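You operate a simulated robot arm through the tools that you are given. There is no shell and no other tool. Be economical: measure what you need, move in short steps, check, and stop when the job is done.

You run a simulated robot arm. Do the job below in one go: nothing can be reset, and whatever is moved stays where it is left.

TASK
Try the flanged bush with both plug gauges and sort it.
Fine: GOOD only if green goes in and red stays proud, else REWORK; put both gauges back in their rests. Set down upright: green plug gauge, red plug gauge.

The check looks at the end state, three seconds after you hand in, the way a careful person would. Anything else that was tipped, shoved, dropped, spilled or broken makes it a failure.

THE ROBOT
A 6-joint arm with a two-finger parallel gripper, fixed in place. Base frame: the origin is at the foot of the arm, x ahead of it, y to its left, z up; the work surface is at about z = 0.86. Units: m, rad, N and s.
With the tool pointing down near the work surface it reaches from about 0.26 to 0.68 m from the base axis. Its first joint turns from -1.152 to 1.152 rad. Payload 2.9 kg.
Tool frame: the origin (TCP) lies between the finger pads and is the grasp point; the fingertips stand 0.03 m ahead of it; z points along the fingers, y is the line along which they close. Largest opening 0.11 m; finger width 0.02, thickness 0.01; the body of the gripper, 0.048 by 0.112 m, starts 0.055 m behind the TCP.
Orientation is told as [roll, pitch, yaw] about the base's x, y, z axes, in that order, counted from this pose: with the fingers straight down and closing along the base's y, the tool's x points along the base's -x, its y along +y and its z along -z.

THE INTERFACE
- The arm moves only by the tool servo_tool. Its argument "rows" is a list of rows, each a list of 7 numbers: the shift along the tool's x, y, z in m, then the turn, a rotation vector about the tool's x, y, z in rad, then the opening, from 0 (shut) to 1 (fully open). In form: [[x, y, z, wx, wy, wz, grip], ...]. A call has 1 to 20 rows; each row shifts and turns the commanded pose from where the row before left it, along the tool's axes as they then stand. A row lasts 0.2 s, in which the tool goes at most 0.05 m and 0.15 rad; a call with a longer step from one row to the next is refused whole, and so is a gripper value outside its range. Where a pose cannot be reached the arm comes as near as it can. A force on the tool above 40 N (or 10 N above the force at the start of the call, whichever is more), or a blocked arm, ends the call early, and 0.2 s more pass. Each finger travels about 0.108 m/s and halts on what it meets, pressing with about 31 N; the grip force reading is that of the motor and also rises with nothing between the fingers. The clock runs only during rows and for 0.2 s after the last one: add rows that do not move to give the fingers time. The reply holds the time, the measured pose of the TCP, the force on the tool along the base axes, the opening and the grip force, in the units named above and with some noise, with the torque about the TCP (base axes, N m) and any sound that the robot's microphone picked up, and new pictures: "show" is both (left out), scene, wrist or none.
- Cameras (640 x 400 px; columns grow to the right, rows downward): "scene" is fixed at [0.0748, 0.4354, 1.4002]; the picture's right is [-0.71, -0.70, 0.00], its down [-0.33, 0.33, -0.88] and it looks along [0.62, -0.63, -0.47] (base axes); focal length 360 px, centre (320, 200). "wrist" rides on the gripper at [0.072, 0.017, -0.103] in the tool frame; the picture's right is [-0.23, 0.97, 0.00], its down [-0.76, -0.18, -0.62] and it looks along [-0.61, -0.14, 0.78] (tool axes); focal length 222 px, centre (320, 200). There is no depth. A picture from a camera that has moved, and an enlarged one, comes with that camera's place and axes in the base frame and with its lens. The place of the scene camera against the robot may be out by one fixed shift of up to 0.012 m in any direction.
- inspect(camera, box): a new picture of the part [left, top, right, bottom] of that camera's present view, enlarged. It takes no simulated time.
- finish_job(): hands the job in; it is judged then, once.

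Work in short steps. Places have to be worked out from the pictures, the camera data and where the tool is seen: move nearer, look again, correct. Check each grasp and each placing, and mend what went wrong. You have 120 turns and 200 pictures in all, those below and enlarged ones among them. Open the gripper and draw the arm clear of the work before you hand the job in, unless the task says otherwise; then end with one line.

The tools are called after "Call:" by a JSON object that holds its "fn" and its "kwargs". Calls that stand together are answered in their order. servo_tool: Moves the arm, as the interface text tells. Its arguments: {"type":"object","properties":{"rows":{"type":"array","items":{"type":"array","items":{"type":"number"}}},"show":{"type":"string","enum":["both","scene","wrist","none"]}},"required":["rows"]} The other tools are called the same way: inspect (camera, box) takes an enlarged picture of a part of a camera's view; finish_job () hands the job in.

At the start:

```text
clock: 0.0
position: [0.422, -0.1816, 1.2204]
ee_rot: [0.0, 0.001, 0.0]
force: [0.0, 0.3, -0.4]
moment: [-0.02, 0.0, 0.04]
grip_width: 0.11
gripper_force: 0.1
```

scene: 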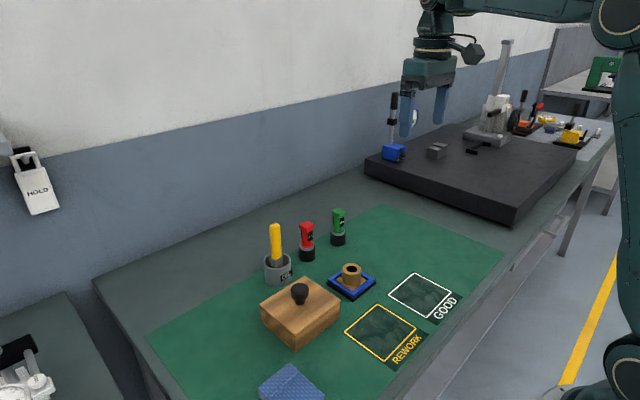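
wrist: 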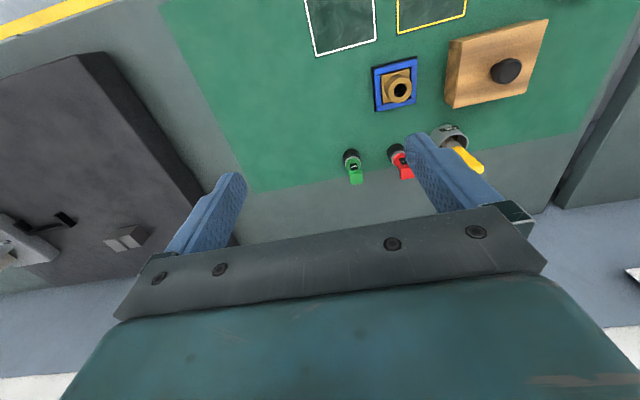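

I'll take close looks at the gauges, the bush and the nearby items before moving.

Call:
{"fn": "inspect", "kwargs": {"camera": "scene", "box": [240, 190, 480, 340]}}

Call:
{"fn": "inspect", "kwargs": {"camera": "wrist", "box": [300, 0, 560, 200]}}

```text
2.67 times, centred on (360, 265) of scene
camera zoom: at [0.0748, 0.4354, 1.4002], right [-0.71, -0.7, 0.0], down [-0.33, 0.33, -0.88], along [0.62, -0.63, -0.47], focal length 959 px, centre (213, 27)
```

zoom: 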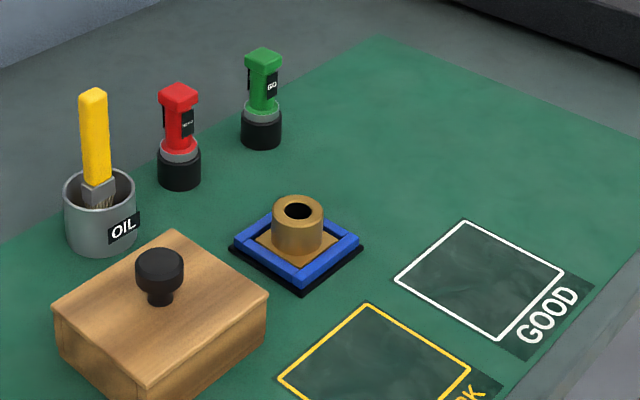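

```text
2.00 times, centred on (430, 100) of wrist
camera zoom: at [0.3489, -0.1653, 1.3239], right [0.23, 0.97, 0.0], down [0.76, -0.18, 0.62], along [0.61, -0.14, -0.78], focal length 444 px, centre (100, 400)
```

zoom: 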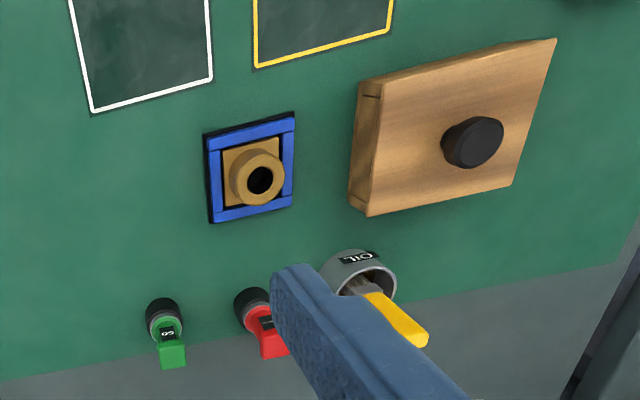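

From the wrist view I put the green gauge near (0.594, -0.148), the red near (0.602, -0.051) and the bush near (0.469, -0.054). I'll move above the green gauge at z≈1.05 to refine these.

Call:
{"fn": "servo_tool", "kwargs": {"rows": [[-0.034, 0.0067, 0.034, 0, 0, 0, 1], [-0.034, 0.0067, 0.034, 0, 0, 0, 1], [-0.034, 0.0067, 0.034, 0, 0, 0, 1], [-0.034, 0.0067, 0.034, 0, 0, 0, 1], [-0.034, 0.0067, 0.034, 0, 0, 0, 1], [0, 0, 0, 0, 0, 0, 1]]}}

```text
clock: 1.4
position: [0.5907, -0.1497, 1.0526]
ee_rot: [0.0, 0.0, -0.002]
force: [0.5, 0.1, -0.3]
moment: [0.02, -0.01, 0.02]
grip_width: 0.1101
gripper_force: 0.0
camera wrist: at [0.5181, -0.1337, 1.1551], right [0.23, 0.97, 0.0], down [0.76, -0.18, 0.62], along [0.61, -0.14, -0.78], focal length 222 px, centre (320, 200)
```

scene: 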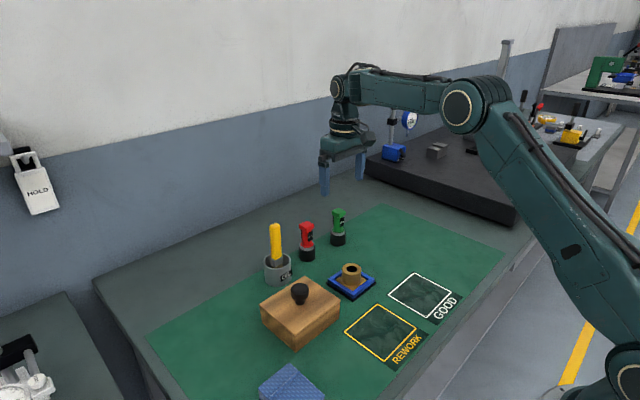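
wrist: 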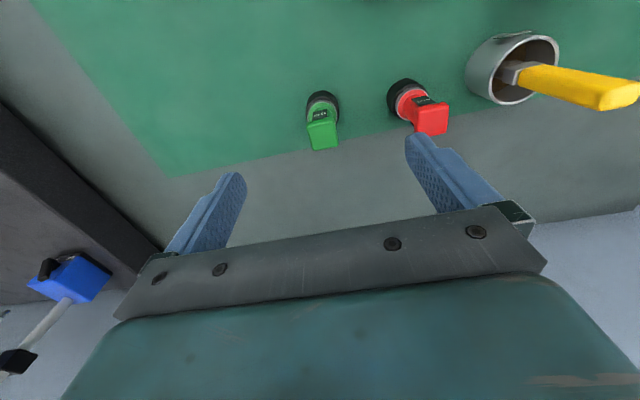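

The green gauge is nearly straight below the TCP. I'll zoom in to get its handle orientation and height, and look at the red one too.

Call:
{"fn": "inspect", "kwargs": {"camera": "wrist", "box": [260, 60, 480, 180]}}

Call:
{"fn": "inspect", "kwargs": {"camera": "scene", "box": [260, 195, 360, 285]}}

```text
2.91 times, centred on (370, 120) of wrist
camera zoom: at [0.5181, -0.1337, 1.1551], right [0.23, 0.97, 0.0], down [0.76, -0.18, 0.62], along [0.61, -0.14, -0.78], focal length 646 px, centre (174, 433)
```

zoom: 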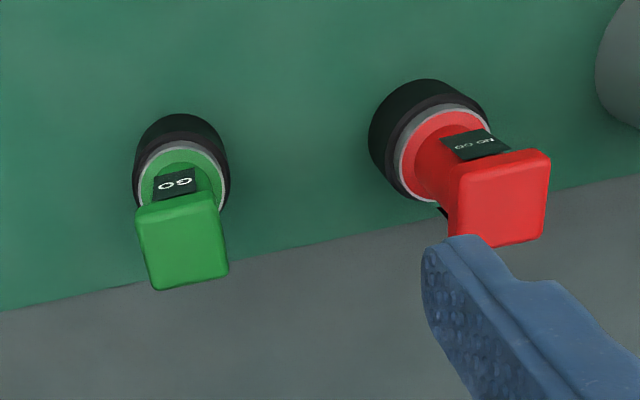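

```text
4.44 times, centred on (310, 240) of scene
camera zoom: at [0.0748, 0.4354, 1.4002], right [-0.71, -0.7, 0.0], down [-0.33, 0.33, -0.88], along [0.62, -0.63, -0.47], focal length 1598 px, centre (364, 22)
```

zoom: 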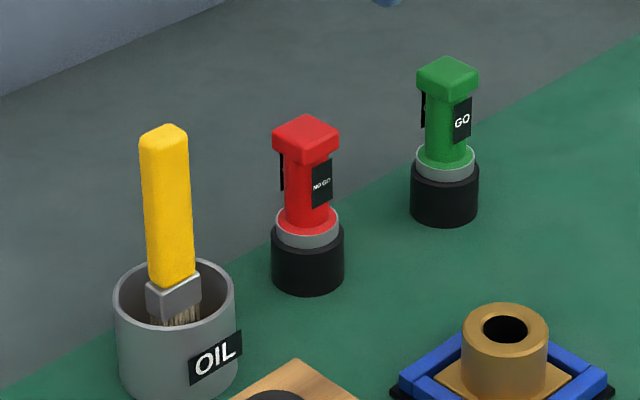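

The handle squares up with the base axes. I estimate the head top at z≈0.95 and the collar at z≈0.90. I'll narrow the opening, go down to TCP z≈0.94, and check before closing.

Call:
{"fn": "servo_tool", "kwargs": {"rows": [[-0.0073, 0.0017, 0.01, 0, 0, 0, 0.58], [0, 0, 0.02, 0, 0, 0, 0.58], [0, 0, 0.03, 0, 0, 0, 0.58], [0, 0, 0.03, 0, 0, 0, 0.58], [0, 0, 0.0226, 0, 0, 0, 0.58], [0, 0, 0, 0, 0, 0, 0.58]]}}

Call:
{"fn": "inspect", "kwargs": {"camera": "scene", "box": [280, 160, 400, 270]}}

```text
clock: 2.8
position: [0.598, -0.1468, 0.9379]
ee_rot: [0.0, 0.0, -0.001]
force: [0.1, 0.8, 0.5]
moment: [0.02, 0.02, 0.0]
grip_width: 0.064
gripper_force: 0.1
camera wrist: at [0.526, -0.1295, 1.0407], right [0.23, 0.97, 0.0], down [0.76, -0.18, 0.62], along [0.61, -0.14, -0.78], focal length 222 px, centre (320, 200)
```

scene: 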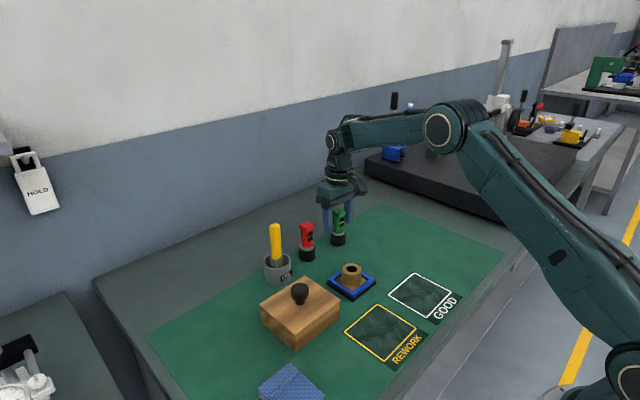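
wrist: 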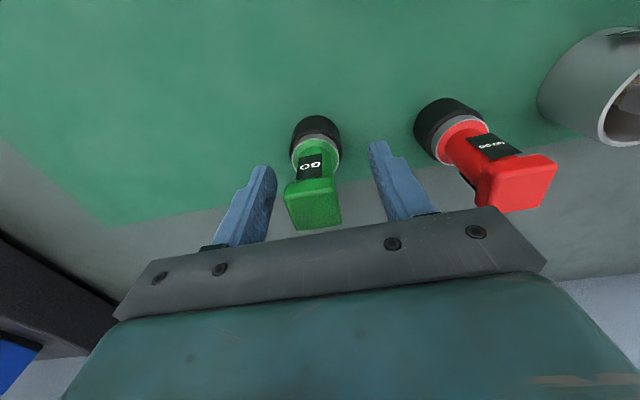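

```text
3.64 times, centred on (340, 215) of scene
camera zoom: at [0.0748, 0.4354, 1.4002], right [-0.71, -0.7, 0.0], down [-0.33, 0.33, -0.88], along [0.62, -0.63, -0.47], focal length 1307 px, centre (247, 146)
```

zoom: 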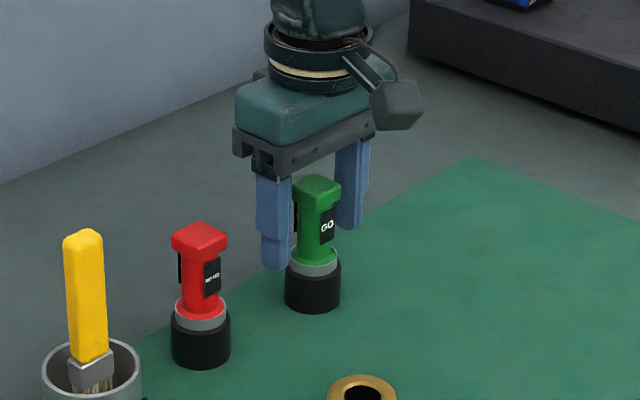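

The TCP sits on the head with the fingers straddling it, the handle being about 2 mm to -y and +x. I'll correct that and close.

Call:
{"fn": "servo_tool", "kwargs": {"rows": [[-0.002, -0.002, 0, 0, 0, 0, 0.58], [0, 0, 0, 0, 0, 0, 0.4], [0, 0, 0, 0, 0, 0, 0.2], [0, 0, 0, 0, 0, 0, 0.1], [0, 0, 0, 0, 0, 0, 0.1]], "show": "wrist"}}

```text
clock: 4.0
position: [0.6013, -0.1491, 0.939]
ee_rot: [0.002, 0.0, 0.001]
force: [0.2, -0.9, 1.2]
moment: [-0.04, -0.04, -0.02]
grip_width: 0.0225
gripper_force: 30.5
camera wrist: at [0.5281, -0.1319, 1.0408], right [0.23, 0.97, 0.0], down [0.76, -0.18, 0.62], along [0.61, -0.14, -0.78], focal length 222 px, centre (320, 200)
```

wrist: 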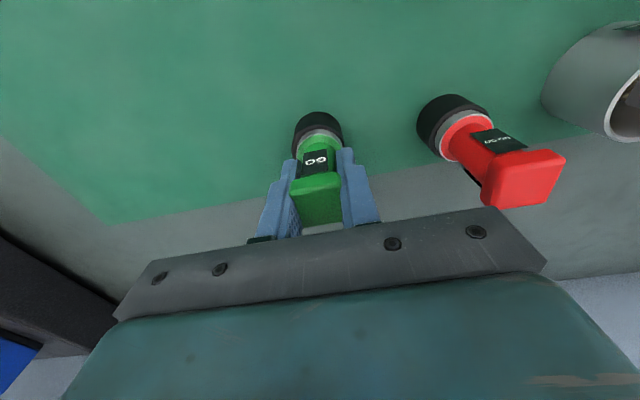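

It's gripped at 22.5 mm width with 30 N. The rest pose to return to is TCP (0.600, -0.149, 0.939). Lifting straight up.

Call:
{"fn": "servo_tool", "kwargs": {"rows": [[0, 0, -0.01, 0, 0, 0, 0.1], [0, 0, -0.02, 0, 0, 0, 0.1], [0, 0, -0.025, 0, 0, 0, 0.1], [0, 0, -0.025, 0, 0, 0, 0.1], [0, 0, -0.02, 0, 0, 0, 0.1], [0, 0, 0, 0, 0, 0, 0.1]]}}

Call:
{"fn": "inspect", "kwargs": {"camera": "scene", "box": [270, 130, 410, 300]}}

Call:
{"fn": "inspect", "kwargs": {"camera": "wrist", "box": [240, 20, 400, 220]}}

```text
clock: 5.4
position: [0.5994, -0.1491, 1.0383]
ee_rot: [0.0, 0.001, 0.002]
force: [0.4, -0.8, -0.5]
moment: [0.01, 0.01, -0.01]
grip_width: 0.0225
gripper_force: 30.6
camera wrist: at [0.5277, -0.1323, 1.1413], right [0.23, 0.97, 0.0], down [0.76, -0.18, 0.62], along [0.61, -0.14, -0.78], focal length 222 px, centre (320, 200)
```

scene: 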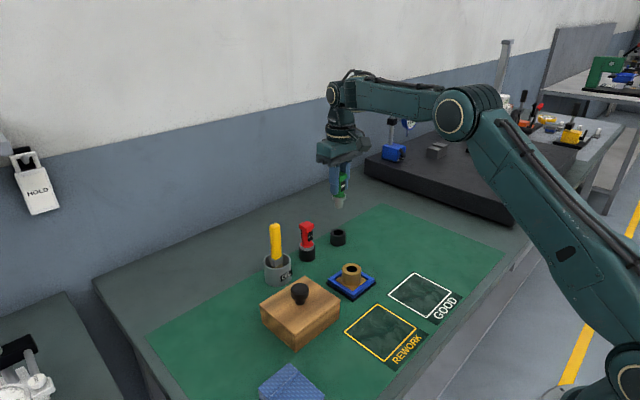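
wrist: 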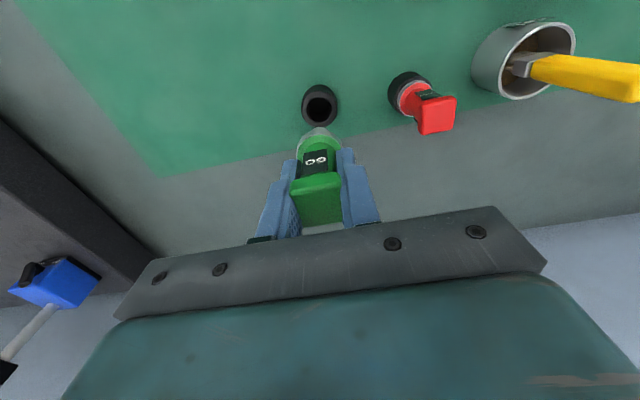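

```text
2.35 times, centred on (340, 215) of scene
camera zoom: at [0.0748, 0.4354, 1.4002], right [-0.71, -0.7, 0.0], down [-0.33, 0.33, -0.88], along [0.62, -0.63, -0.47], focal length 846 px, centre (273, 165)
```

zoom: 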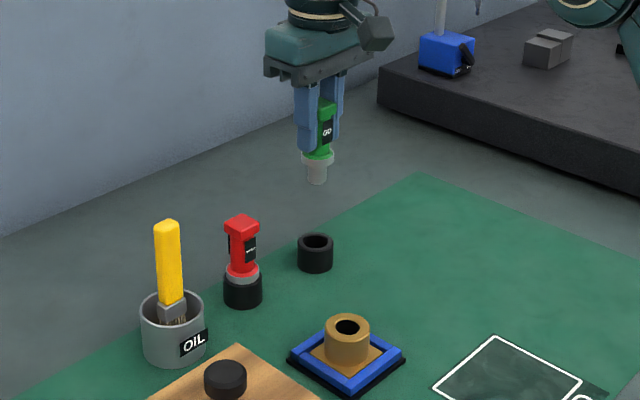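

```text
2.00 times, centred on (320, 120) of wrist
camera zoom: at [0.5277, -0.1323, 1.1413], right [0.23, 0.97, 0.0], down [0.76, -0.18, 0.62], along [0.61, -0.14, -0.78], focal length 444 px, centre (320, 360)
```

zoom: 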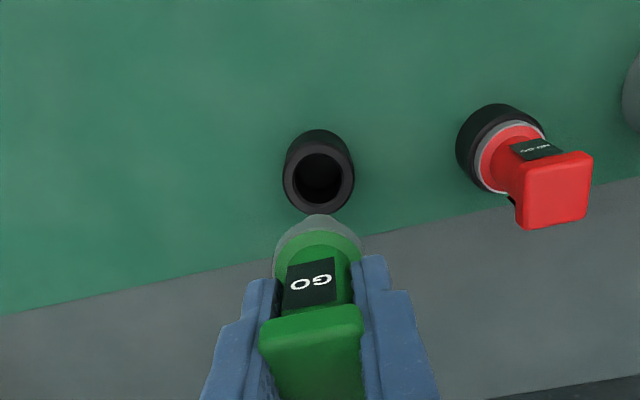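

The gauge is held straight, with its rest still standing. I'll carry it above the bush at the same height and look.

Call:
{"fn": "servo_tool", "kwargs": {"rows": [[0.0323, 0.0238, 0, 0, 0, 0, 0.1], [0.0323, 0.0238, 0, 0, 0, 0, 0.1], [0.0323, 0.0238, 0, 0, 0, 0, 0.1], [0.0323, 0.0238, 0, 0, 0, 0, 0.1], [0, 0, 0, 0, 0, 0, 0.1]]}}

Call:
{"fn": "inspect", "kwargs": {"camera": "wrist", "box": [240, 20, 400, 220]}}

Call:
{"fn": "inspect", "kwargs": {"camera": "scene", "box": [290, 150, 410, 310]}}

```text
clock: 6.6
position: [0.4694, -0.0561, 1.0381]
ee_rot: [0.0, 0.0, 0.0]
force: [0.2, 0.7, -0.7]
moment: [-0.02, 0.0, -0.02]
grip_width: 0.0222
gripper_force: 30.4
camera wrist: at [0.3975, -0.0388, 1.1413], right [0.23, 0.97, 0.0], down [0.76, -0.18, 0.62], along [0.61, -0.14, -0.78], focal length 222 px, centre (320, 200)
```

scene: 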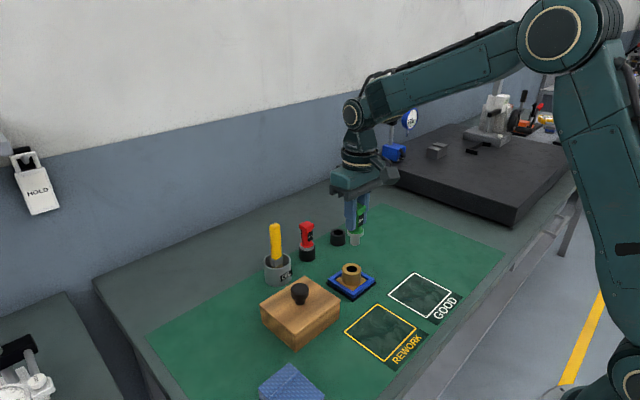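
wrist: 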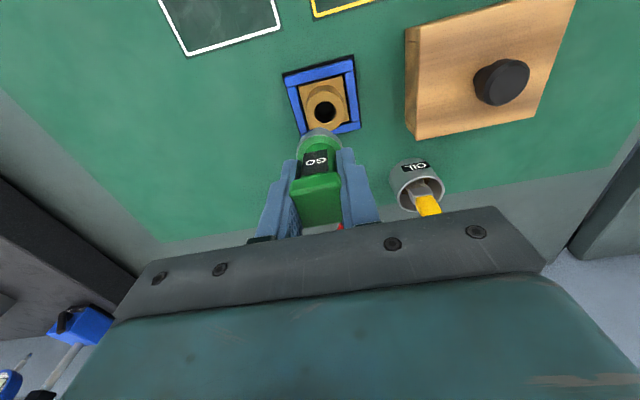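

```text
2.00 times, centred on (320, 120) of wrist
camera zoom: at [0.3975, -0.0388, 1.1413], right [0.23, 0.97, 0.0], down [0.76, -0.18, 0.62], along [0.61, -0.14, -0.78], focal length 444 px, centre (320, 360)
```

zoom: 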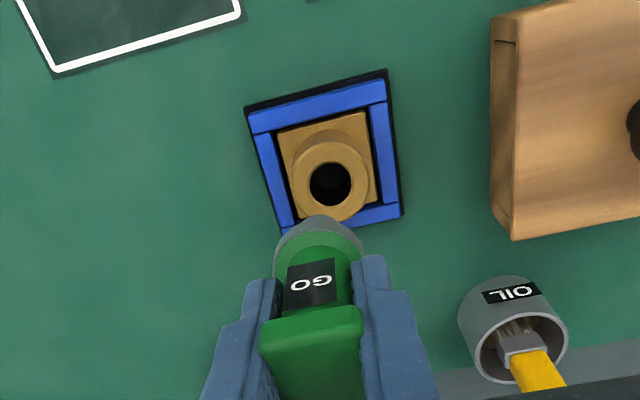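

```text
2.50 times, centred on (350, 230) of scene
camera zoom: at [0.0748, 0.4354, 1.4002], right [-0.71, -0.7, 0.0], down [-0.33, 0.33, -0.88], along [0.62, -0.63, -0.47], focal length 899 px, centre (245, 125)
```

zoom: 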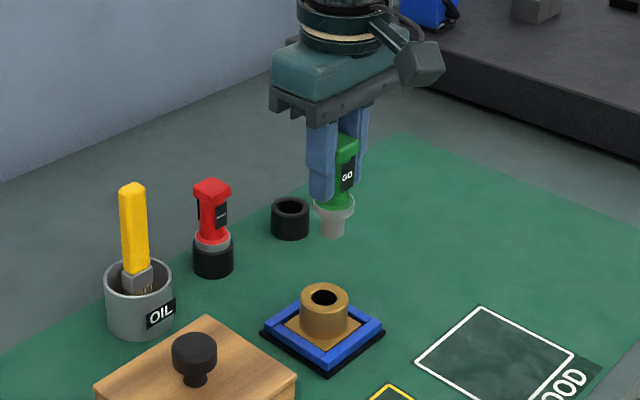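

I put the bore at about (0.4705, -0.0496) with its top near z≈0.90. The plug tip is about 72 mm below the TCP. I'll centre over it and lower until the tip is about 1 cm above, then check the alignment.

Call:
{"fn": "servo_tool", "kwargs": {"rows": [[-0.001, 0.006, 0, 0, 0, 0, 0.1], [0, 0, 0.025, 0, 0, 0, 0.1], [0, 0, 0.025, 0, 0, 0, 0.1], [0, 0, 0, 0, 0, 0, 0.1]]}}

Call:
{"fn": "inspect", "kwargs": {"camera": "scene", "box": [310, 210, 400, 310]}}

Call:
{"fn": "inspect", "kwargs": {"camera": "wrist", "box": [260, 40, 380, 200]}}

```text
clock: 7.6
position: [0.4724, -0.05, 0.9873]
ee_rot: [-0.002, 0.0, 0.001]
force: [0.9, 0.3, -2.0]
moment: [0.0, 0.01, 0.03]
grip_width: 0.0227
gripper_force: 30.7
camera wrist: at [0.3994, -0.0315, 1.0909], right [0.23, 0.97, 0.0], down [0.76, -0.18, 0.62], along [0.61, -0.14, -0.78], focal length 222 px, centre (320, 200)
```

scene: 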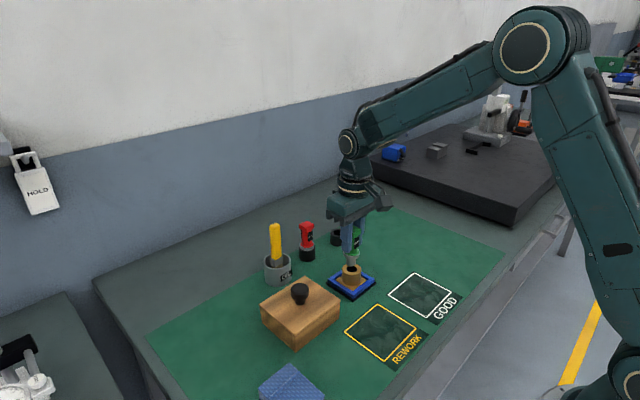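
wrist: 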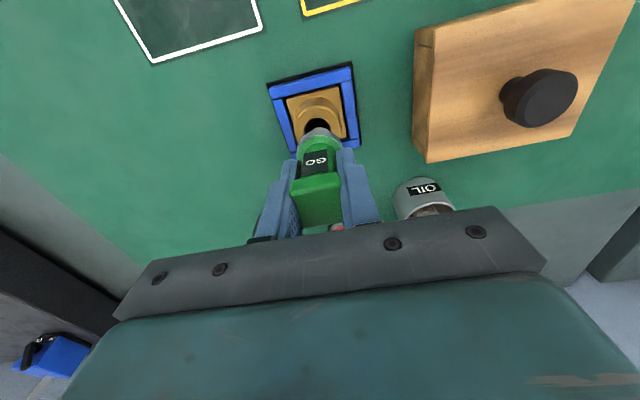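

```text
4.00 times, centred on (355, 260) of scene
camera zoom: at [0.0748, 0.4354, 1.4002], right [-0.71, -0.7, 0.0], down [-0.33, 0.33, -0.88], along [0.62, -0.63, -0.47], focal length 1438 px, centre (180, -40)
```

zoom: 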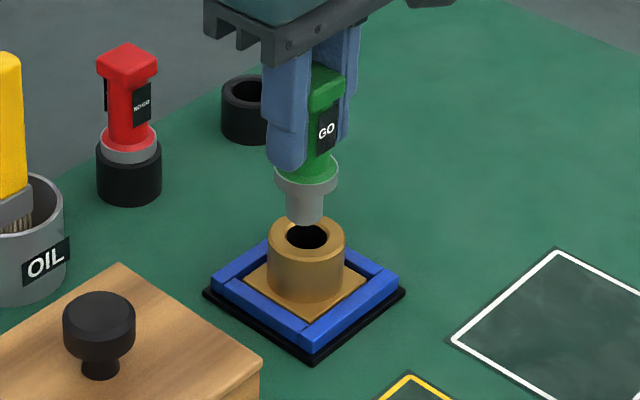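

```text
2.50 times, centred on (320, 120) of wrist
camera zoom: at [0.3994, -0.0315, 1.0909], right [0.23, 0.97, 0.0], down [0.76, -0.18, 0.62], along [0.61, -0.14, -0.78], focal length 555 px, centre (320, 400)
```

zoom: 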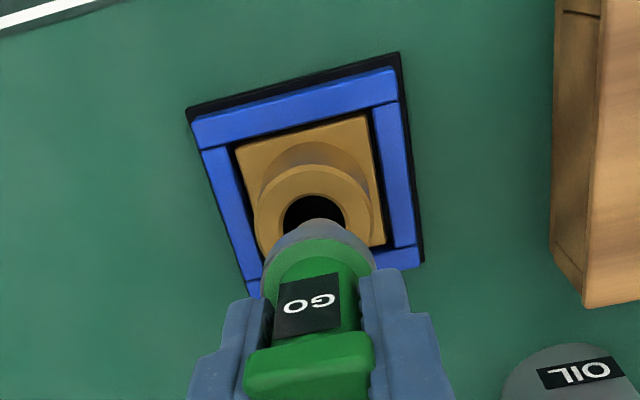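

In the scene view the plug tip lies about 1.7 mm left of the bore axis. The wrist view suggests about 1.5 mm of excess in +x. I'll shift (-1.5, -0.6) mm and ease down to first contact.

Call:
{"fn": "servo_tool", "kwargs": {"rows": [[0.0015, -0.0006, 0, 0, 0, 0, 0.1], [0, 0, 0.004, 0, 0, 0, 0.1], [0, 0, 0.004, 0, 0, 0, 0.1], [0, 0, 0.003, 0, 0, 0, 0.1], [0, 0, 0, 0, 0, 0, 0.1]], "show": "none"}}

Call:
{"fn": "inspect", "kwargs": {"camera": "scene", "box": [325, 220, 385, 290]}}

```text
clock: 8.8
position: [0.4704, -0.0484, 0.9776]
ee_rot: [0.001, 0.0, 0.0]
force: [-0.2, -0.1, -0.7]
moment: [0.02, 0.01, 0.04]
grip_width: 0.0226
gripper_force: 30.9
```

```text
5.71 times, centred on (355, 255) of scene
camera zoom: at [0.0748, 0.4354, 1.4002], right [-0.71, -0.7, 0.0], down [-0.33, 0.33, -0.88], along [0.62, -0.63, -0.47], focal length 2054 px, centre (120, -114)
```

zoom: 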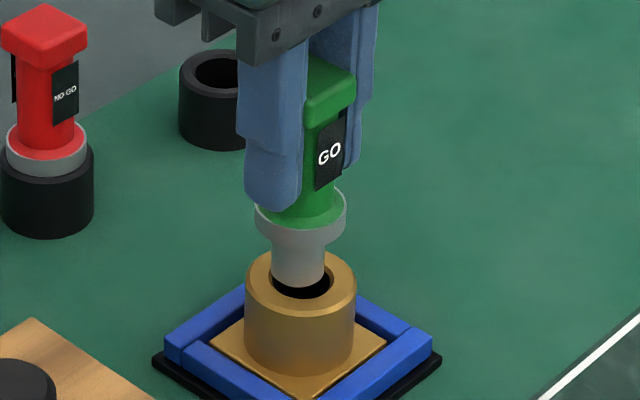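

The tip is now about 5 mm above the rim and about 1.2 mm left of the bore axis in the scene view. I'll shift that way and go down 7 mm in small steps.

Call:
{"fn": "servo_tool", "kwargs": {"rows": [[0.0008, -0.0009, 0, 0, 0, 0, 0.1], [0, 0, 0.003, 0, 0, 0, 0.1], [0, 0, 0.002, 0, 0, 0, 0.1], [0, 0, 0.002, 0, 0, 0, 0.1], [0, 0, 0, 0, 0, 0, 0.1]], "show": "wrist"}}

Call:
{"fn": "inspect", "kwargs": {"camera": "scene", "box": [325, 220, 385, 290]}}

```text
clock: 10.0
position: [0.4697, -0.0494, 0.9713]
ee_rot: [-0.001, -0.002, 0.0]
force: [0.7, 0.9, 9.7]
moment: [-0.02, 0.01, -0.02]
grip_width: 0.0224
gripper_force: 30.5
camera wrist: at [0.398, -0.0326, 1.0738], right [0.23, 0.97, 0.0], down [0.76, -0.18, 0.62], along [0.61, -0.14, -0.78], focal length 222 px, centre (320, 200)
```

wrist: 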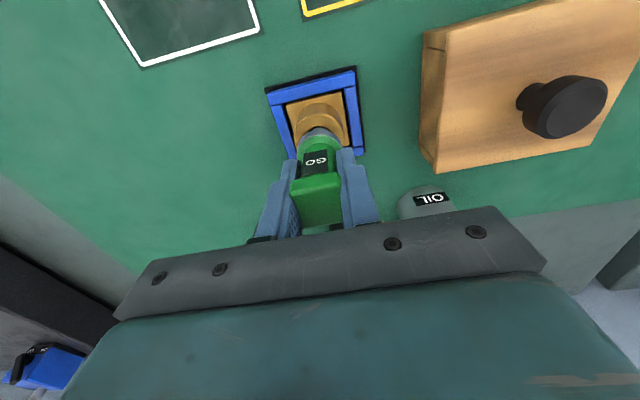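

```text
5.71 times, centred on (355, 255) of scene
camera zoom: at [0.0747, 0.4354, 1.4002], right [-0.71, -0.7, 0.0], down [-0.33, 0.33, -0.88], along [0.62, -0.63, -0.47], focal length 2054 px, centre (120, -114)
```

zoom: 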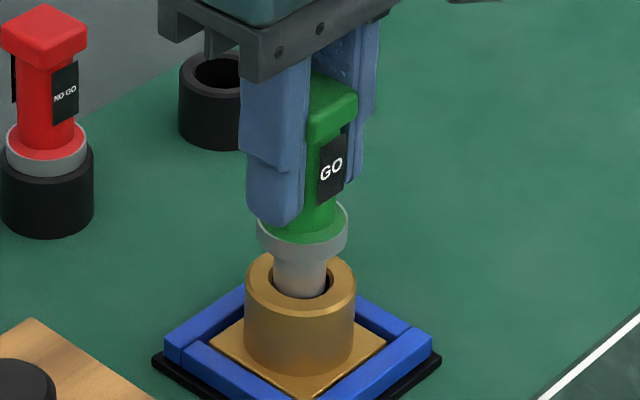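

There's a 9.7 N contact, so the tip is resting on the rim or chamfer. I'll zoom the wrist view to see the remaining offset in y.

Call:
{"fn": "inspect", "kwargs": {"camera": "wrist", "box": [280, 70, 360, 180]}}

Call:
{"fn": "inspect", "kwargs": {"camera": "scene", "box": [340, 245, 370, 285]}}

```text
3.64 times, centred on (320, 125) of wrist
camera zoom: at [0.398, -0.0326, 1.0738], right [0.23, 0.97, 0.0], down [0.76, -0.18, 0.62], along [0.61, -0.14, -0.78], focal length 808 px, centre (320, 473)
```

zoom: 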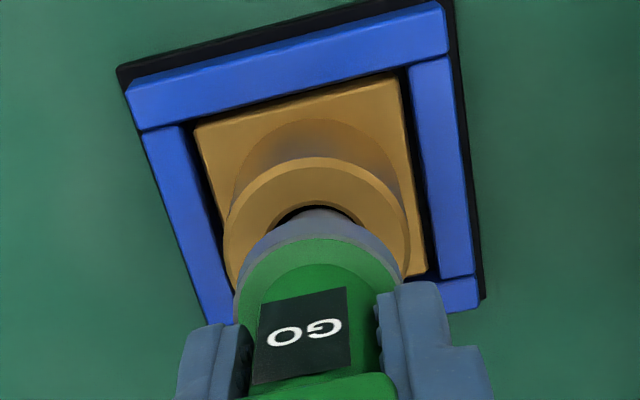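

```text
10.00 times, centred on (355, 265) of scene
camera zoom: at [0.0747, 0.4354, 1.4002], right [-0.71, -0.7, 0.0], down [-0.33, 0.33, -0.88], along [0.62, -0.63, -0.47], focal length 3595 px, centre (-30, -450)
```

zoom: 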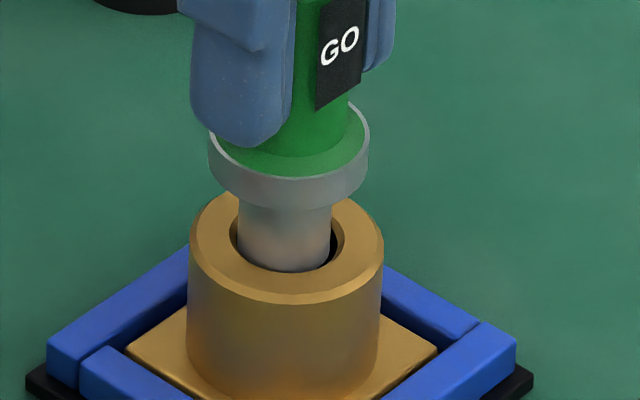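

The gaps show the plug sitting too far to +y, by about 1 mm. I'll back off 1.5 mm, shift -1.1 mm in y, and go down again gently.

Call:
{"fn": "servo_tool", "kwargs": {"rows": [[0, 0, -0.0015, 0, 0, 0, 0.1], [0, -0.0011, 0, 0, 0, 0, 0.1], [0, 0, 0.0015, 0, 0, 0, 0.1], [0, 0, 0.001, 0, 0, 0, 0.1], [0, 0, 0.001, 0, 0, 0, 0.1], [0, 0, 0, 0, 0, 0, 0.1]], "show": "none"}}

Call:
{"fn": "inspect", "kwargs": {"camera": "scene", "box": [340, 245, 370, 285]}}

```text
clock: 11.4
position: [0.4708, -0.0511, 0.968]
ee_rot: [0.002, -0.003, -0.001]
force: [-0.4, 0.0, 18.7]
moment: [-0.02, 0.0, 0.01]
grip_width: 0.0226
gripper_force: 31.0
```

```text
10.00 times, centred on (355, 265) of scene
camera zoom: at [0.0745, 0.4355, 1.4002], right [-0.71, -0.7, 0.0], down [-0.33, 0.33, -0.88], along [0.62, -0.63, -0.47], focal length 3595 px, centre (-30, -450)
```

zoom: 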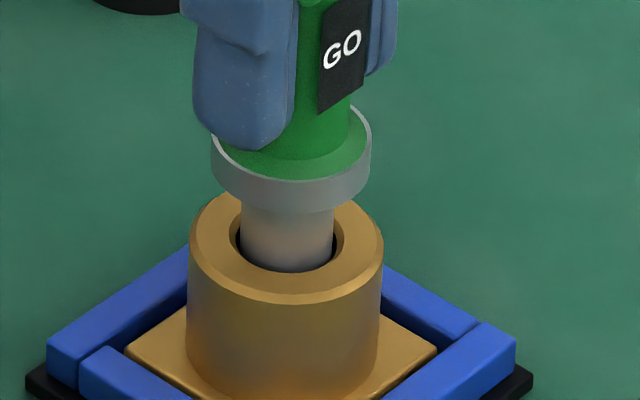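

It's now laterally centred but still held up at about 19 N. I'll zoom tighter on the rim to see whether the tip has entered.

Call:
{"fn": "inspect", "kwargs": {"camera": "scene", "box": [346, 260, 362, 276]}}

Call:
{"fn": "inspect", "kwargs": {"camera": "wrist", "box": [305, 110, 335, 140]}}

```text
16.00 times, centred on (354, 268) of scene
camera zoom: at [0.0745, 0.4355, 1.4002], right [-0.71, -0.7, 0.0], down [-0.33, 0.33, -0.88], along [0.62, -0.63, -0.47], focal length 5752 px, centre (-224, -888)
```

zoom: 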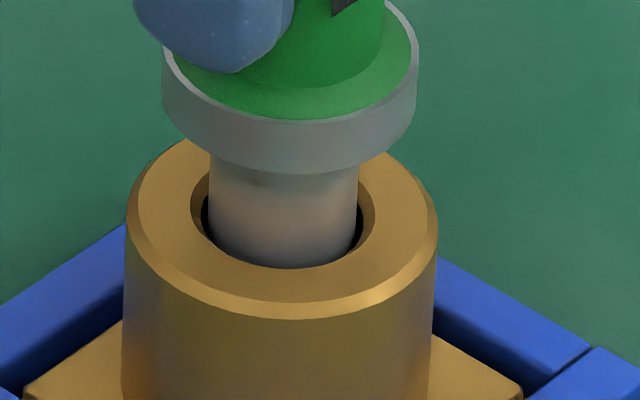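

```text
13.33 times, centred on (320, 125) of wrist
camera zoom: at [0.3982, -0.034, 1.072], right [0.23, 0.97, 0.0], down [0.76, -0.18, 0.63], along [0.61, -0.14, -0.78], focal length 2962 px, centre (320, 1200)
```

zoom: 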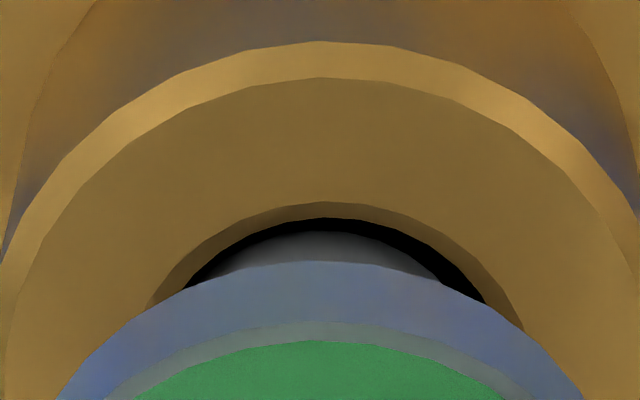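

The tip is just at the bore edge. The scene view shows it centred sideways, but the wrist view shows more gap on the +y and -x sides. I'll back off 1.5 mm, shift (-0.4, +0.5) mm, and go down again.

Call:
{"fn": "servo_tool", "kwargs": {"rows": [[0, 0, -0.002, 0, 0, 0, 0.1], [0.0004, 0.0005, 0, 0, 0, 0, 0.1], [0, 0, 0.001, 0, 0, 0, 0.1], [0, 0, 0.001, 0, 0, 0, 0.1], [0, 0, 0.001, 0, 0, 0, 0.1], [0, 0, 0, 0, 0, 0, 0.1]], "show": "none"}}

Call:
{"fn": "inspect", "kwargs": {"camera": "scene", "box": [346, 260, 362, 276]}}

Call:
{"fn": "inspect", "kwargs": {"camera": "wrist", "box": [305, 110, 335, 140]}}

```text
clock: 12.8
position: [0.4699, -0.0498, 0.968]
ee_rot: [-0.001, -0.002, -0.001]
force: [-0.9, -0.1, 23.7]
moment: [0.03, 0.02, -0.01]
grip_width: 0.0228
gripper_force: 31.2
```

```text
16.00 times, centred on (354, 268) of scene
camera zoom: at [0.0745, 0.4355, 1.4002], right [-0.71, -0.7, 0.0], down [-0.33, 0.33, -0.89], along [0.62, -0.63, -0.47], focal length 5752 px, centre (-224, -888)
```

zoom: 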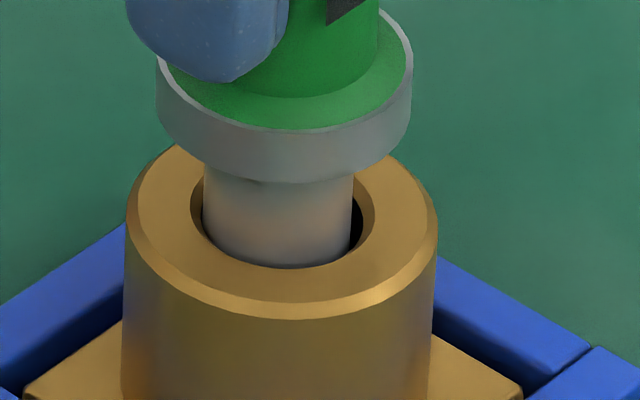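

```text
13.33 times, centred on (320, 125) of wrist
camera zoom: at [0.398, -0.0327, 1.0712], right [0.23, 0.97, 0.0], down [0.76, -0.18, 0.62], along [0.61, -0.14, -0.78], focal length 2962 px, centre (320, 1200)
```

zoom: 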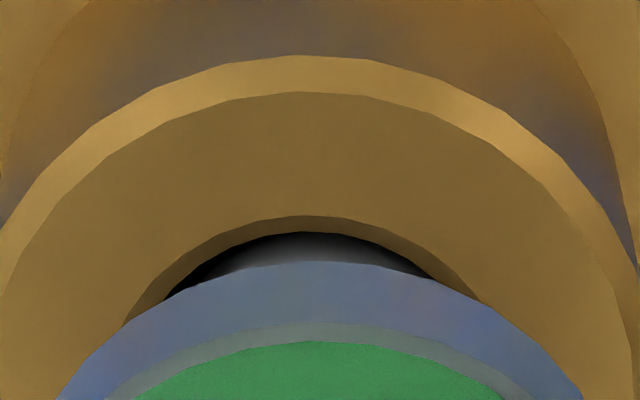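

The plug went about 1.4 mm deeper but now leans to +y, with the gap on the -y side. I'll ease up 1 mm, shift -0.6 mm in y, and press down again.

Call:
{"fn": "servo_tool", "kwargs": {"rows": [[0, 0, -0.0015, 0, 0, 0, 0.1], [0, -0.0006, 0, 0, 0, 0, 0.1], [0, 0, 0.001, 0, 0, 0, 0.1], [0, 0, 0.001, 0, 0, 0, 0.1], [0, 0, 0.0005, 0, 0, 0, 0.1], [0, 0, 0, 0, 0, 0, 0.1]], "show": "none"}}

Call:
{"fn": "inspect", "kwargs": {"camera": "scene", "box": [346, 260, 362, 276]}}

Call:
{"fn": "inspect", "kwargs": {"camera": "wrist", "box": [305, 110, 335, 140]}}

```text
clock: 14.2
position: [0.4698, -0.05, 0.969]
ee_rot: [-0.001, -0.001, -0.002]
force: [-0.1, -0.4, 27.1]
moment: [-0.02, 0.0, -0.01]
grip_width: 0.0228
gripper_force: 30.8
```

```text
16.00 times, centred on (354, 268) of scene
camera zoom: at [0.0744, 0.4355, 1.4002], right [-0.71, -0.7, 0.0], down [-0.33, 0.33, -0.89], along [0.62, -0.63, -0.47], focal length 5752 px, centre (-224, -888)
```

zoom: 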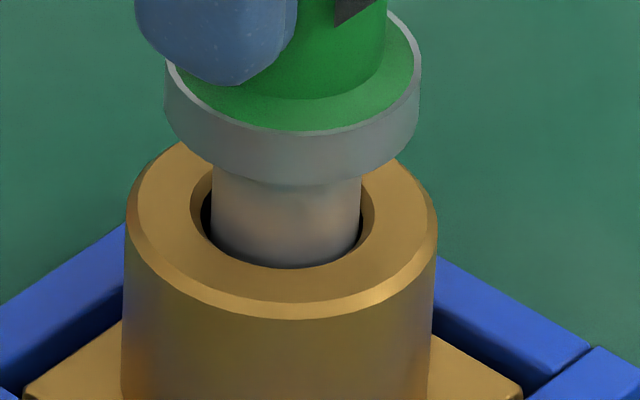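

```text
13.33 times, centred on (320, 125) of wrist
camera zoom: at [0.3976, -0.0339, 1.0704], right [0.23, 0.97, 0.0], down [0.76, -0.18, 0.62], along [0.61, -0.14, -0.78], focal length 2962 px, centre (320, 1200)
```

zoom: 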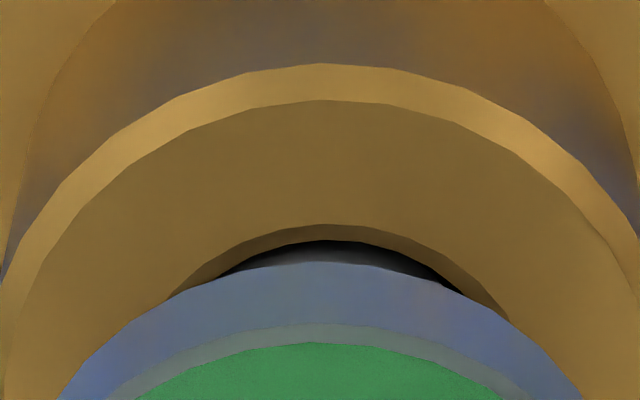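

The plug is nearly centred and has passed the lead-in chamfer by about 2.4 mm, but holds at 27 N. I'll dither sideways by a few tenths of a millimetre under this load to see whether it drops.

Call:
{"fn": "servo_tool", "kwargs": {"rows": [[-0.0002, 0.0003, 0, 0, 0, 0, 0.1], [0, 0, 0, 0, 0, 0, 0.1], [-0.0004, 0, 0, 0, 0, 0, 0.1], [0, 0.0004, 0, 0, 0, 0, 0.1], [0.0004, 0, 0, 0, 0, 0, 0.1], [0.0004, 0, 0, 0, 0, 0, 0.1], [0, -0.0004, 0, 0, 0, 0, 0.1], [0, -0.0004, 0, 0, 0, 0, 0.1], [-0.0004, 0, 0, 0, 0, 0, 0.1], [0, 0.0004, 0, 0, 0, 0, 0.1], [0, 0, 0, 0, 0, 0, 0.1]], "show": "none"}}

Call:
{"fn": "inspect", "kwargs": {"camera": "scene", "box": [340, 245, 370, 285]}}

```text
clock: 16.6
position: [0.4681, -0.0497, 0.9658]
ee_rot: [0.0, -0.003, 0.0]
force: [-0.6, 0.3, 27.7]
moment: [0.0, 0.0, 0.0]
grip_width: 0.0223
gripper_force: 31.0
```

```text
10.00 times, centred on (355, 265) of scene
camera zoom: at [0.0744, 0.4355, 1.4002], right [-0.71, -0.7, 0.0], down [-0.33, 0.33, -0.89], along [0.62, -0.63, -0.47], focal length 3595 px, centre (-30, -450)
```

zoom: 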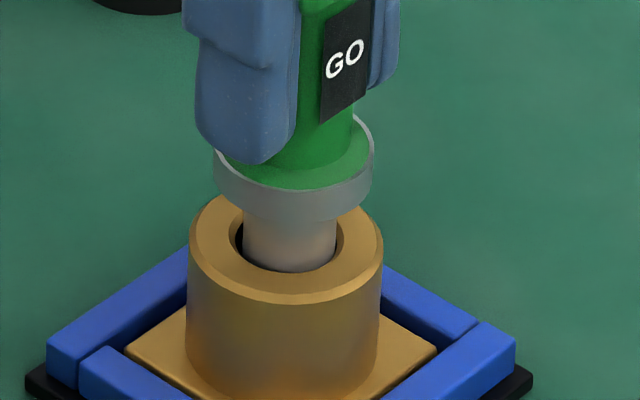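

It's still held at 28 N. I'll lift clear of the chamfer so friction doesn't bias the position, and centre it again unloaded.

Call:
{"fn": "servo_tool", "kwargs": {"rows": [[0, 0, -0.003, 0, 0, 0, 0.1], [0, 0, -0.0025, 0, 0, 0, 0.1], [0, 0, 0, 0, 0, 0, 0.1]], "show": "none"}}

Call:
{"fn": "inspect", "kwargs": {"camera": "scene", "box": [346, 258, 362, 274]}}

Call:
{"fn": "inspect", "kwargs": {"camera": "wrist", "box": [300, 105, 340, 145]}}

```text
clock: 17.4
position: [0.4685, -0.0505, 0.9716]
ee_rot: [0.001, 0.002, -0.001]
force: [2.1, 0.6, 0.6]
moment: [0.01, -0.15, 0.01]
grip_width: 0.0225
gripper_force: 31.2
```

```text
16.00 times, centred on (354, 266) of scene
camera zoom: at [0.0749, 0.4354, 1.4002], right [-0.71, -0.7, 0.0], down [-0.33, 0.33, -0.88], along [0.62, -0.63, -0.47], focal length 5752 px, centre (-224, -856)
```

zoom: 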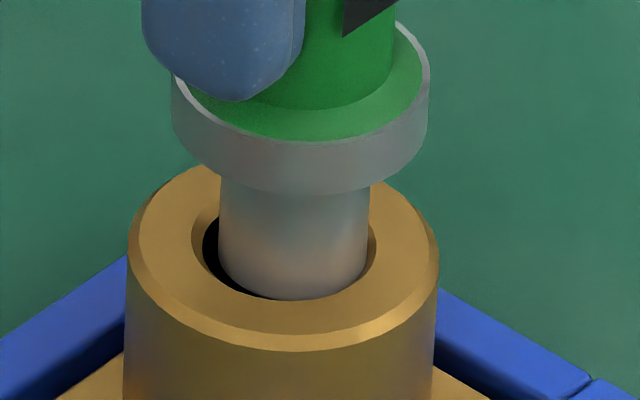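

```text
10.00 times, centred on (320, 125) of wrist
camera zoom: at [0.3971, -0.0335, 1.0743], right [0.23, 0.97, 0.0], down [0.76, -0.18, 0.62], along [0.6, -0.14, -0.78], focal length 2221 px, centre (320, 950)
```

zoom: 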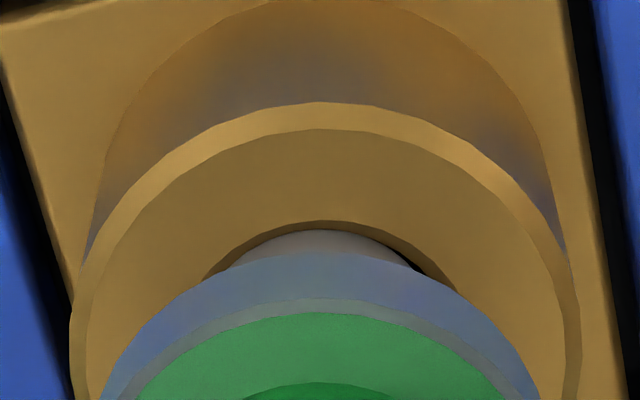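

Unloaded, the plug sits about 1.4 mm too far toward -x and slightly -y. I'll shift (+1.4, +0.5) mm and look again before going down.

Call:
{"fn": "servo_tool", "kwargs": {"rows": [[0, 0, -0.001, 0, 0, 0, 0.1], [-0.0014, 0.0005, 0, 0, 0, 0, 0.1], [0, 0, 0, 0, 0, 0, 0.1]], "show": "none"}}

Call:
{"fn": "inspect", "kwargs": {"camera": "scene", "box": [346, 258, 362, 274]}}

Call:
{"fn": "inspect", "kwargs": {"camera": "wrist", "box": [300, 105, 340, 145]}}

```text
clock: 18.2
position: [0.4706, -0.0502, 0.9722]
ee_rot: [0.001, 0.001, 0.0]
force: [-0.3, -0.2, -1.2]
moment: [0.03, 0.04, -0.01]
grip_width: 0.0228
gripper_force: 30.9
```

```text
16.00 times, centred on (354, 266) of scene
camera zoom: at [0.0748, 0.4354, 1.4002], right [-0.71, -0.7, 0.0], down [-0.33, 0.33, -0.88], along [0.62, -0.63, -0.47], focal length 5752 px, centre (-224, -856)
```

zoom: 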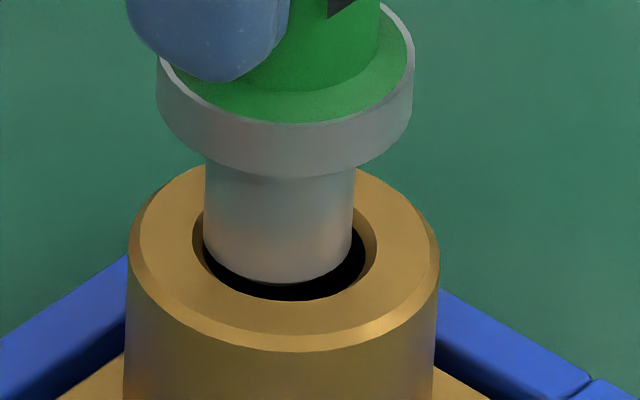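

```text
10.00 times, centred on (320, 125) of wrist
camera zoom: at [0.3991, -0.0331, 1.0761], right [0.23, 0.97, 0.0], down [0.76, -0.18, 0.62], along [0.61, -0.14, -0.78], focal length 2221 px, centre (320, 950)
```

zoom: 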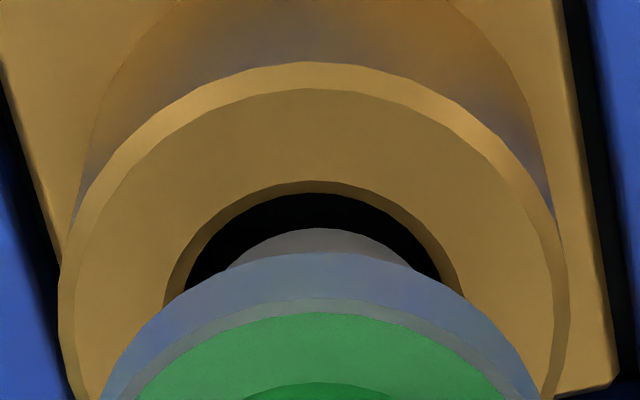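

The y alignment is good now. The scene view wants about 1 mm back toward -x. I'll shift (-1.0, -0.3) mm, lower 4 mm, and check.

Call:
{"fn": "servo_tool", "kwargs": {"rows": [[0.001, -0.0003, 0, 0, 0, 0, 0.1], [0, 0, 0.002, 0, 0, 0, 0.1], [0, 0, 0.002, 0, 0, 0, 0.1], [0, 0, 0, 0, 0, 0, 0.1]], "show": "none"}}

Call:
{"fn": "inspect", "kwargs": {"camera": "scene", "box": [346, 258, 362, 274]}}

Call:
{"fn": "inspect", "kwargs": {"camera": "wrist", "box": [300, 105, 340, 145]}}

```text
clock: 19.2
position: [0.4703, -0.0513, 0.9697]
ee_rot: [0.0, -0.001, 0.001]
force: [0.0, 1.0, 8.5]
moment: [0.0, -0.02, 0.01]
grip_width: 0.0226
gripper_force: 31.1
```

```text
16.00 times, centred on (354, 266) of scene
camera zoom: at [0.0747, 0.4354, 1.4002], right [-0.71, -0.7, 0.0], down [-0.33, 0.33, -0.88], along [0.62, -0.63, -0.47], focal length 5752 px, centre (-224, -856)
```

zoom: 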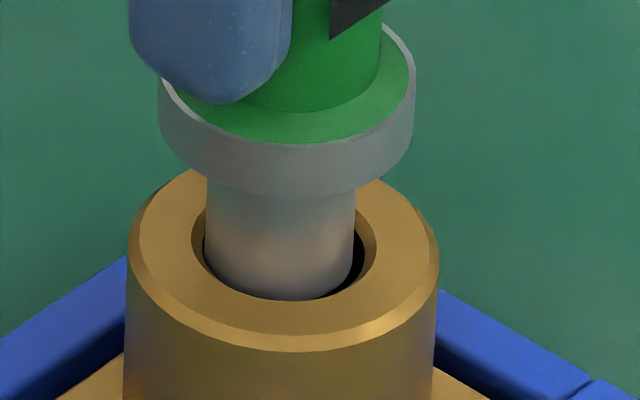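

```text
10.00 times, centred on (320, 125) of wrist
camera zoom: at [0.3982, -0.0332, 1.0726], right [0.23, 0.97, 0.0], down [0.76, -0.18, 0.62], along [0.61, -0.14, -0.78], focal length 2221 px, centre (320, 950)
```

zoom: 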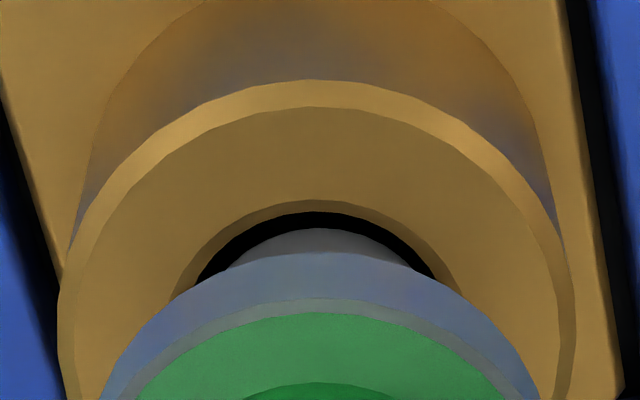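

It's still about 0.7 mm left in the scene view, with excess gap on the -x side. I'll back off 1.5 mm, shift (-0.6, -0.3) mm, and lower.

Call:
{"fn": "servo_tool", "kwargs": {"rows": [[0, 0, -0.0015, 0, 0, 0, 0.1], [0.0006, -0.0003, 0, 0, 0, 0, 0.1], [0, 0, 0.0015, 0, 0, 0, 0.1], [0, 0, 0.0015, 0, 0, 0, 0.1], [0, 0, 0.001, 0, 0, 0, 0.1], [0, 0, 0, 0, 0, 0, 0.1]], "show": "none"}}

Call:
{"fn": "inspect", "kwargs": {"camera": "scene", "box": [346, 258, 362, 274]}}

Call:
{"fn": "inspect", "kwargs": {"camera": "wrist", "box": [300, 105, 340, 145]}}

```text
clock: 20.6
position: [0.4687, -0.0498, 0.9681]
ee_rot: [-0.001, -0.002, 0.0]
force: [0.1, -0.1, 20.8]
moment: [0.03, 0.02, -0.01]
grip_width: 0.0224
gripper_force: 31.3
```

```text
16.00 times, centred on (354, 266) of scene
camera zoom: at [0.0745, 0.4355, 1.4002], right [-0.71, -0.7, 0.0], down [-0.33, 0.33, -0.89], along [0.62, -0.63, -0.47], focal length 5752 px, centre (-224, -856)
```

zoom: 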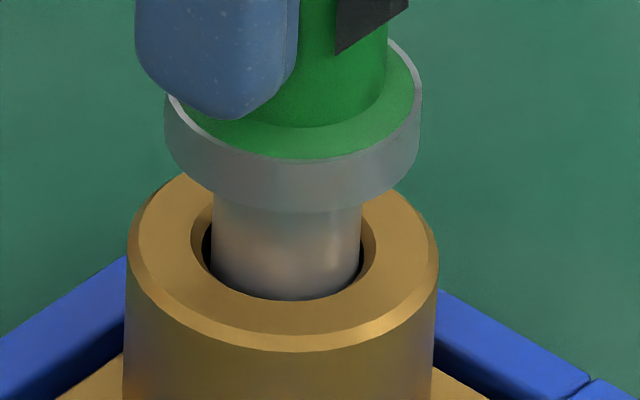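

```text
10.00 times, centred on (320, 125) of wrist
camera zoom: at [0.3972, -0.0335, 1.0705], right [0.23, 0.97, 0.0], down [0.76, -0.18, 0.63], along [0.61, -0.14, -0.78], focal length 2221 px, centre (320, 950)
```

zoom: 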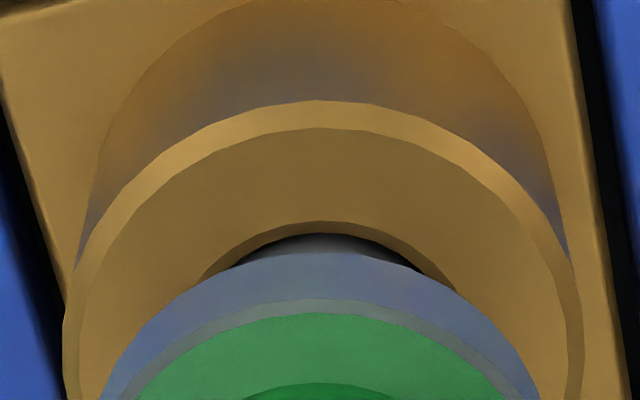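

It stops at the same depth, with the tip about 4 mm below the rim. I'll unload to a light touch, centre (+0.4 mm x), circle by ±0.5 mm at light load, then press to see if it drops.

Call:
{"fn": "servo_tool", "kwargs": {"rows": [[-0.0004, 0, -0.0012, 0, 0, 0, 0.1], [-0.0005, 0, 0, 0, 0, 0, 0.1], [0, 0.0005, 0, 0, 0, 0, 0.1], [0.0005, 0, 0, 0, 0, 0, 0.1], [0.0005, 0, 0, 0, 0, 0, 0.1], [0, -0.0005, 0, 0, 0, 0, 0.1], [0, -0.0005, 0, 0, 0, 0, 0.1], [-0.0005, 0, 0, 0, 0, 0, 0.1], [-0.0005, 0, 0, 0, 0, 0, 0.1], [0.0005, 0.0005, 0, 0, 0, 0, 0.1], [0, 0, 0.001, 0, 0, 0, 0.1], [0, 0, 0, 0, 0, 0, 0.1]], "show": "none"}}

Call:
{"fn": "inspect", "kwargs": {"camera": "scene", "box": [346, 258, 362, 274]}}

Call:
{"fn": "inspect", "kwargs": {"camera": "wrist", "box": [300, 105, 340, 145]}}

```text
clock: 23.2
position: [0.4696, -0.0506, 0.9669]
ee_rot: [0.001, -0.002, 0.001]
force: [-0.2, -1.4, 24.6]
moment: [0.05, -0.01, -0.01]
grip_width: 0.0228
gripper_force: 30.5
```

```text
16.00 times, centred on (354, 266) of scene
camera zoom: at [0.0745, 0.4355, 1.4002], right [-0.71, -0.7, 0.0], down [-0.33, 0.33, -0.89], along [0.62, -0.63, -0.47], focal length 5752 px, centre (-224, -856)
```

zoom: 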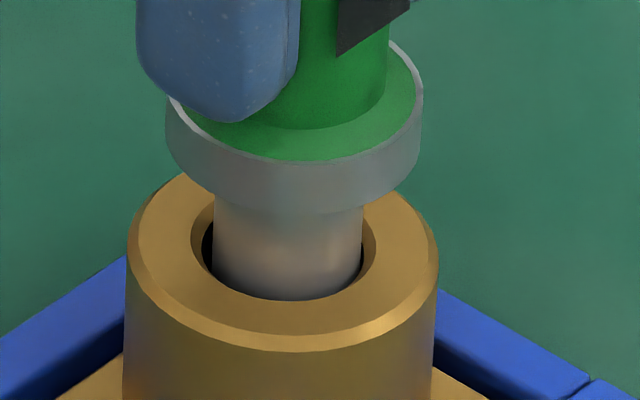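

```text
10.00 times, centred on (320, 125) of wrist
camera zoom: at [0.3974, -0.0339, 1.0699], right [0.23, 0.97, 0.0], down [0.76, -0.18, 0.62], along [0.61, -0.14, -0.78], focal length 2221 px, centre (320, 950)
```

zoom: 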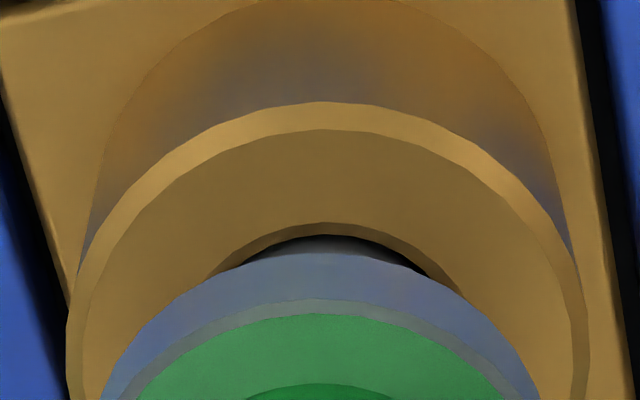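

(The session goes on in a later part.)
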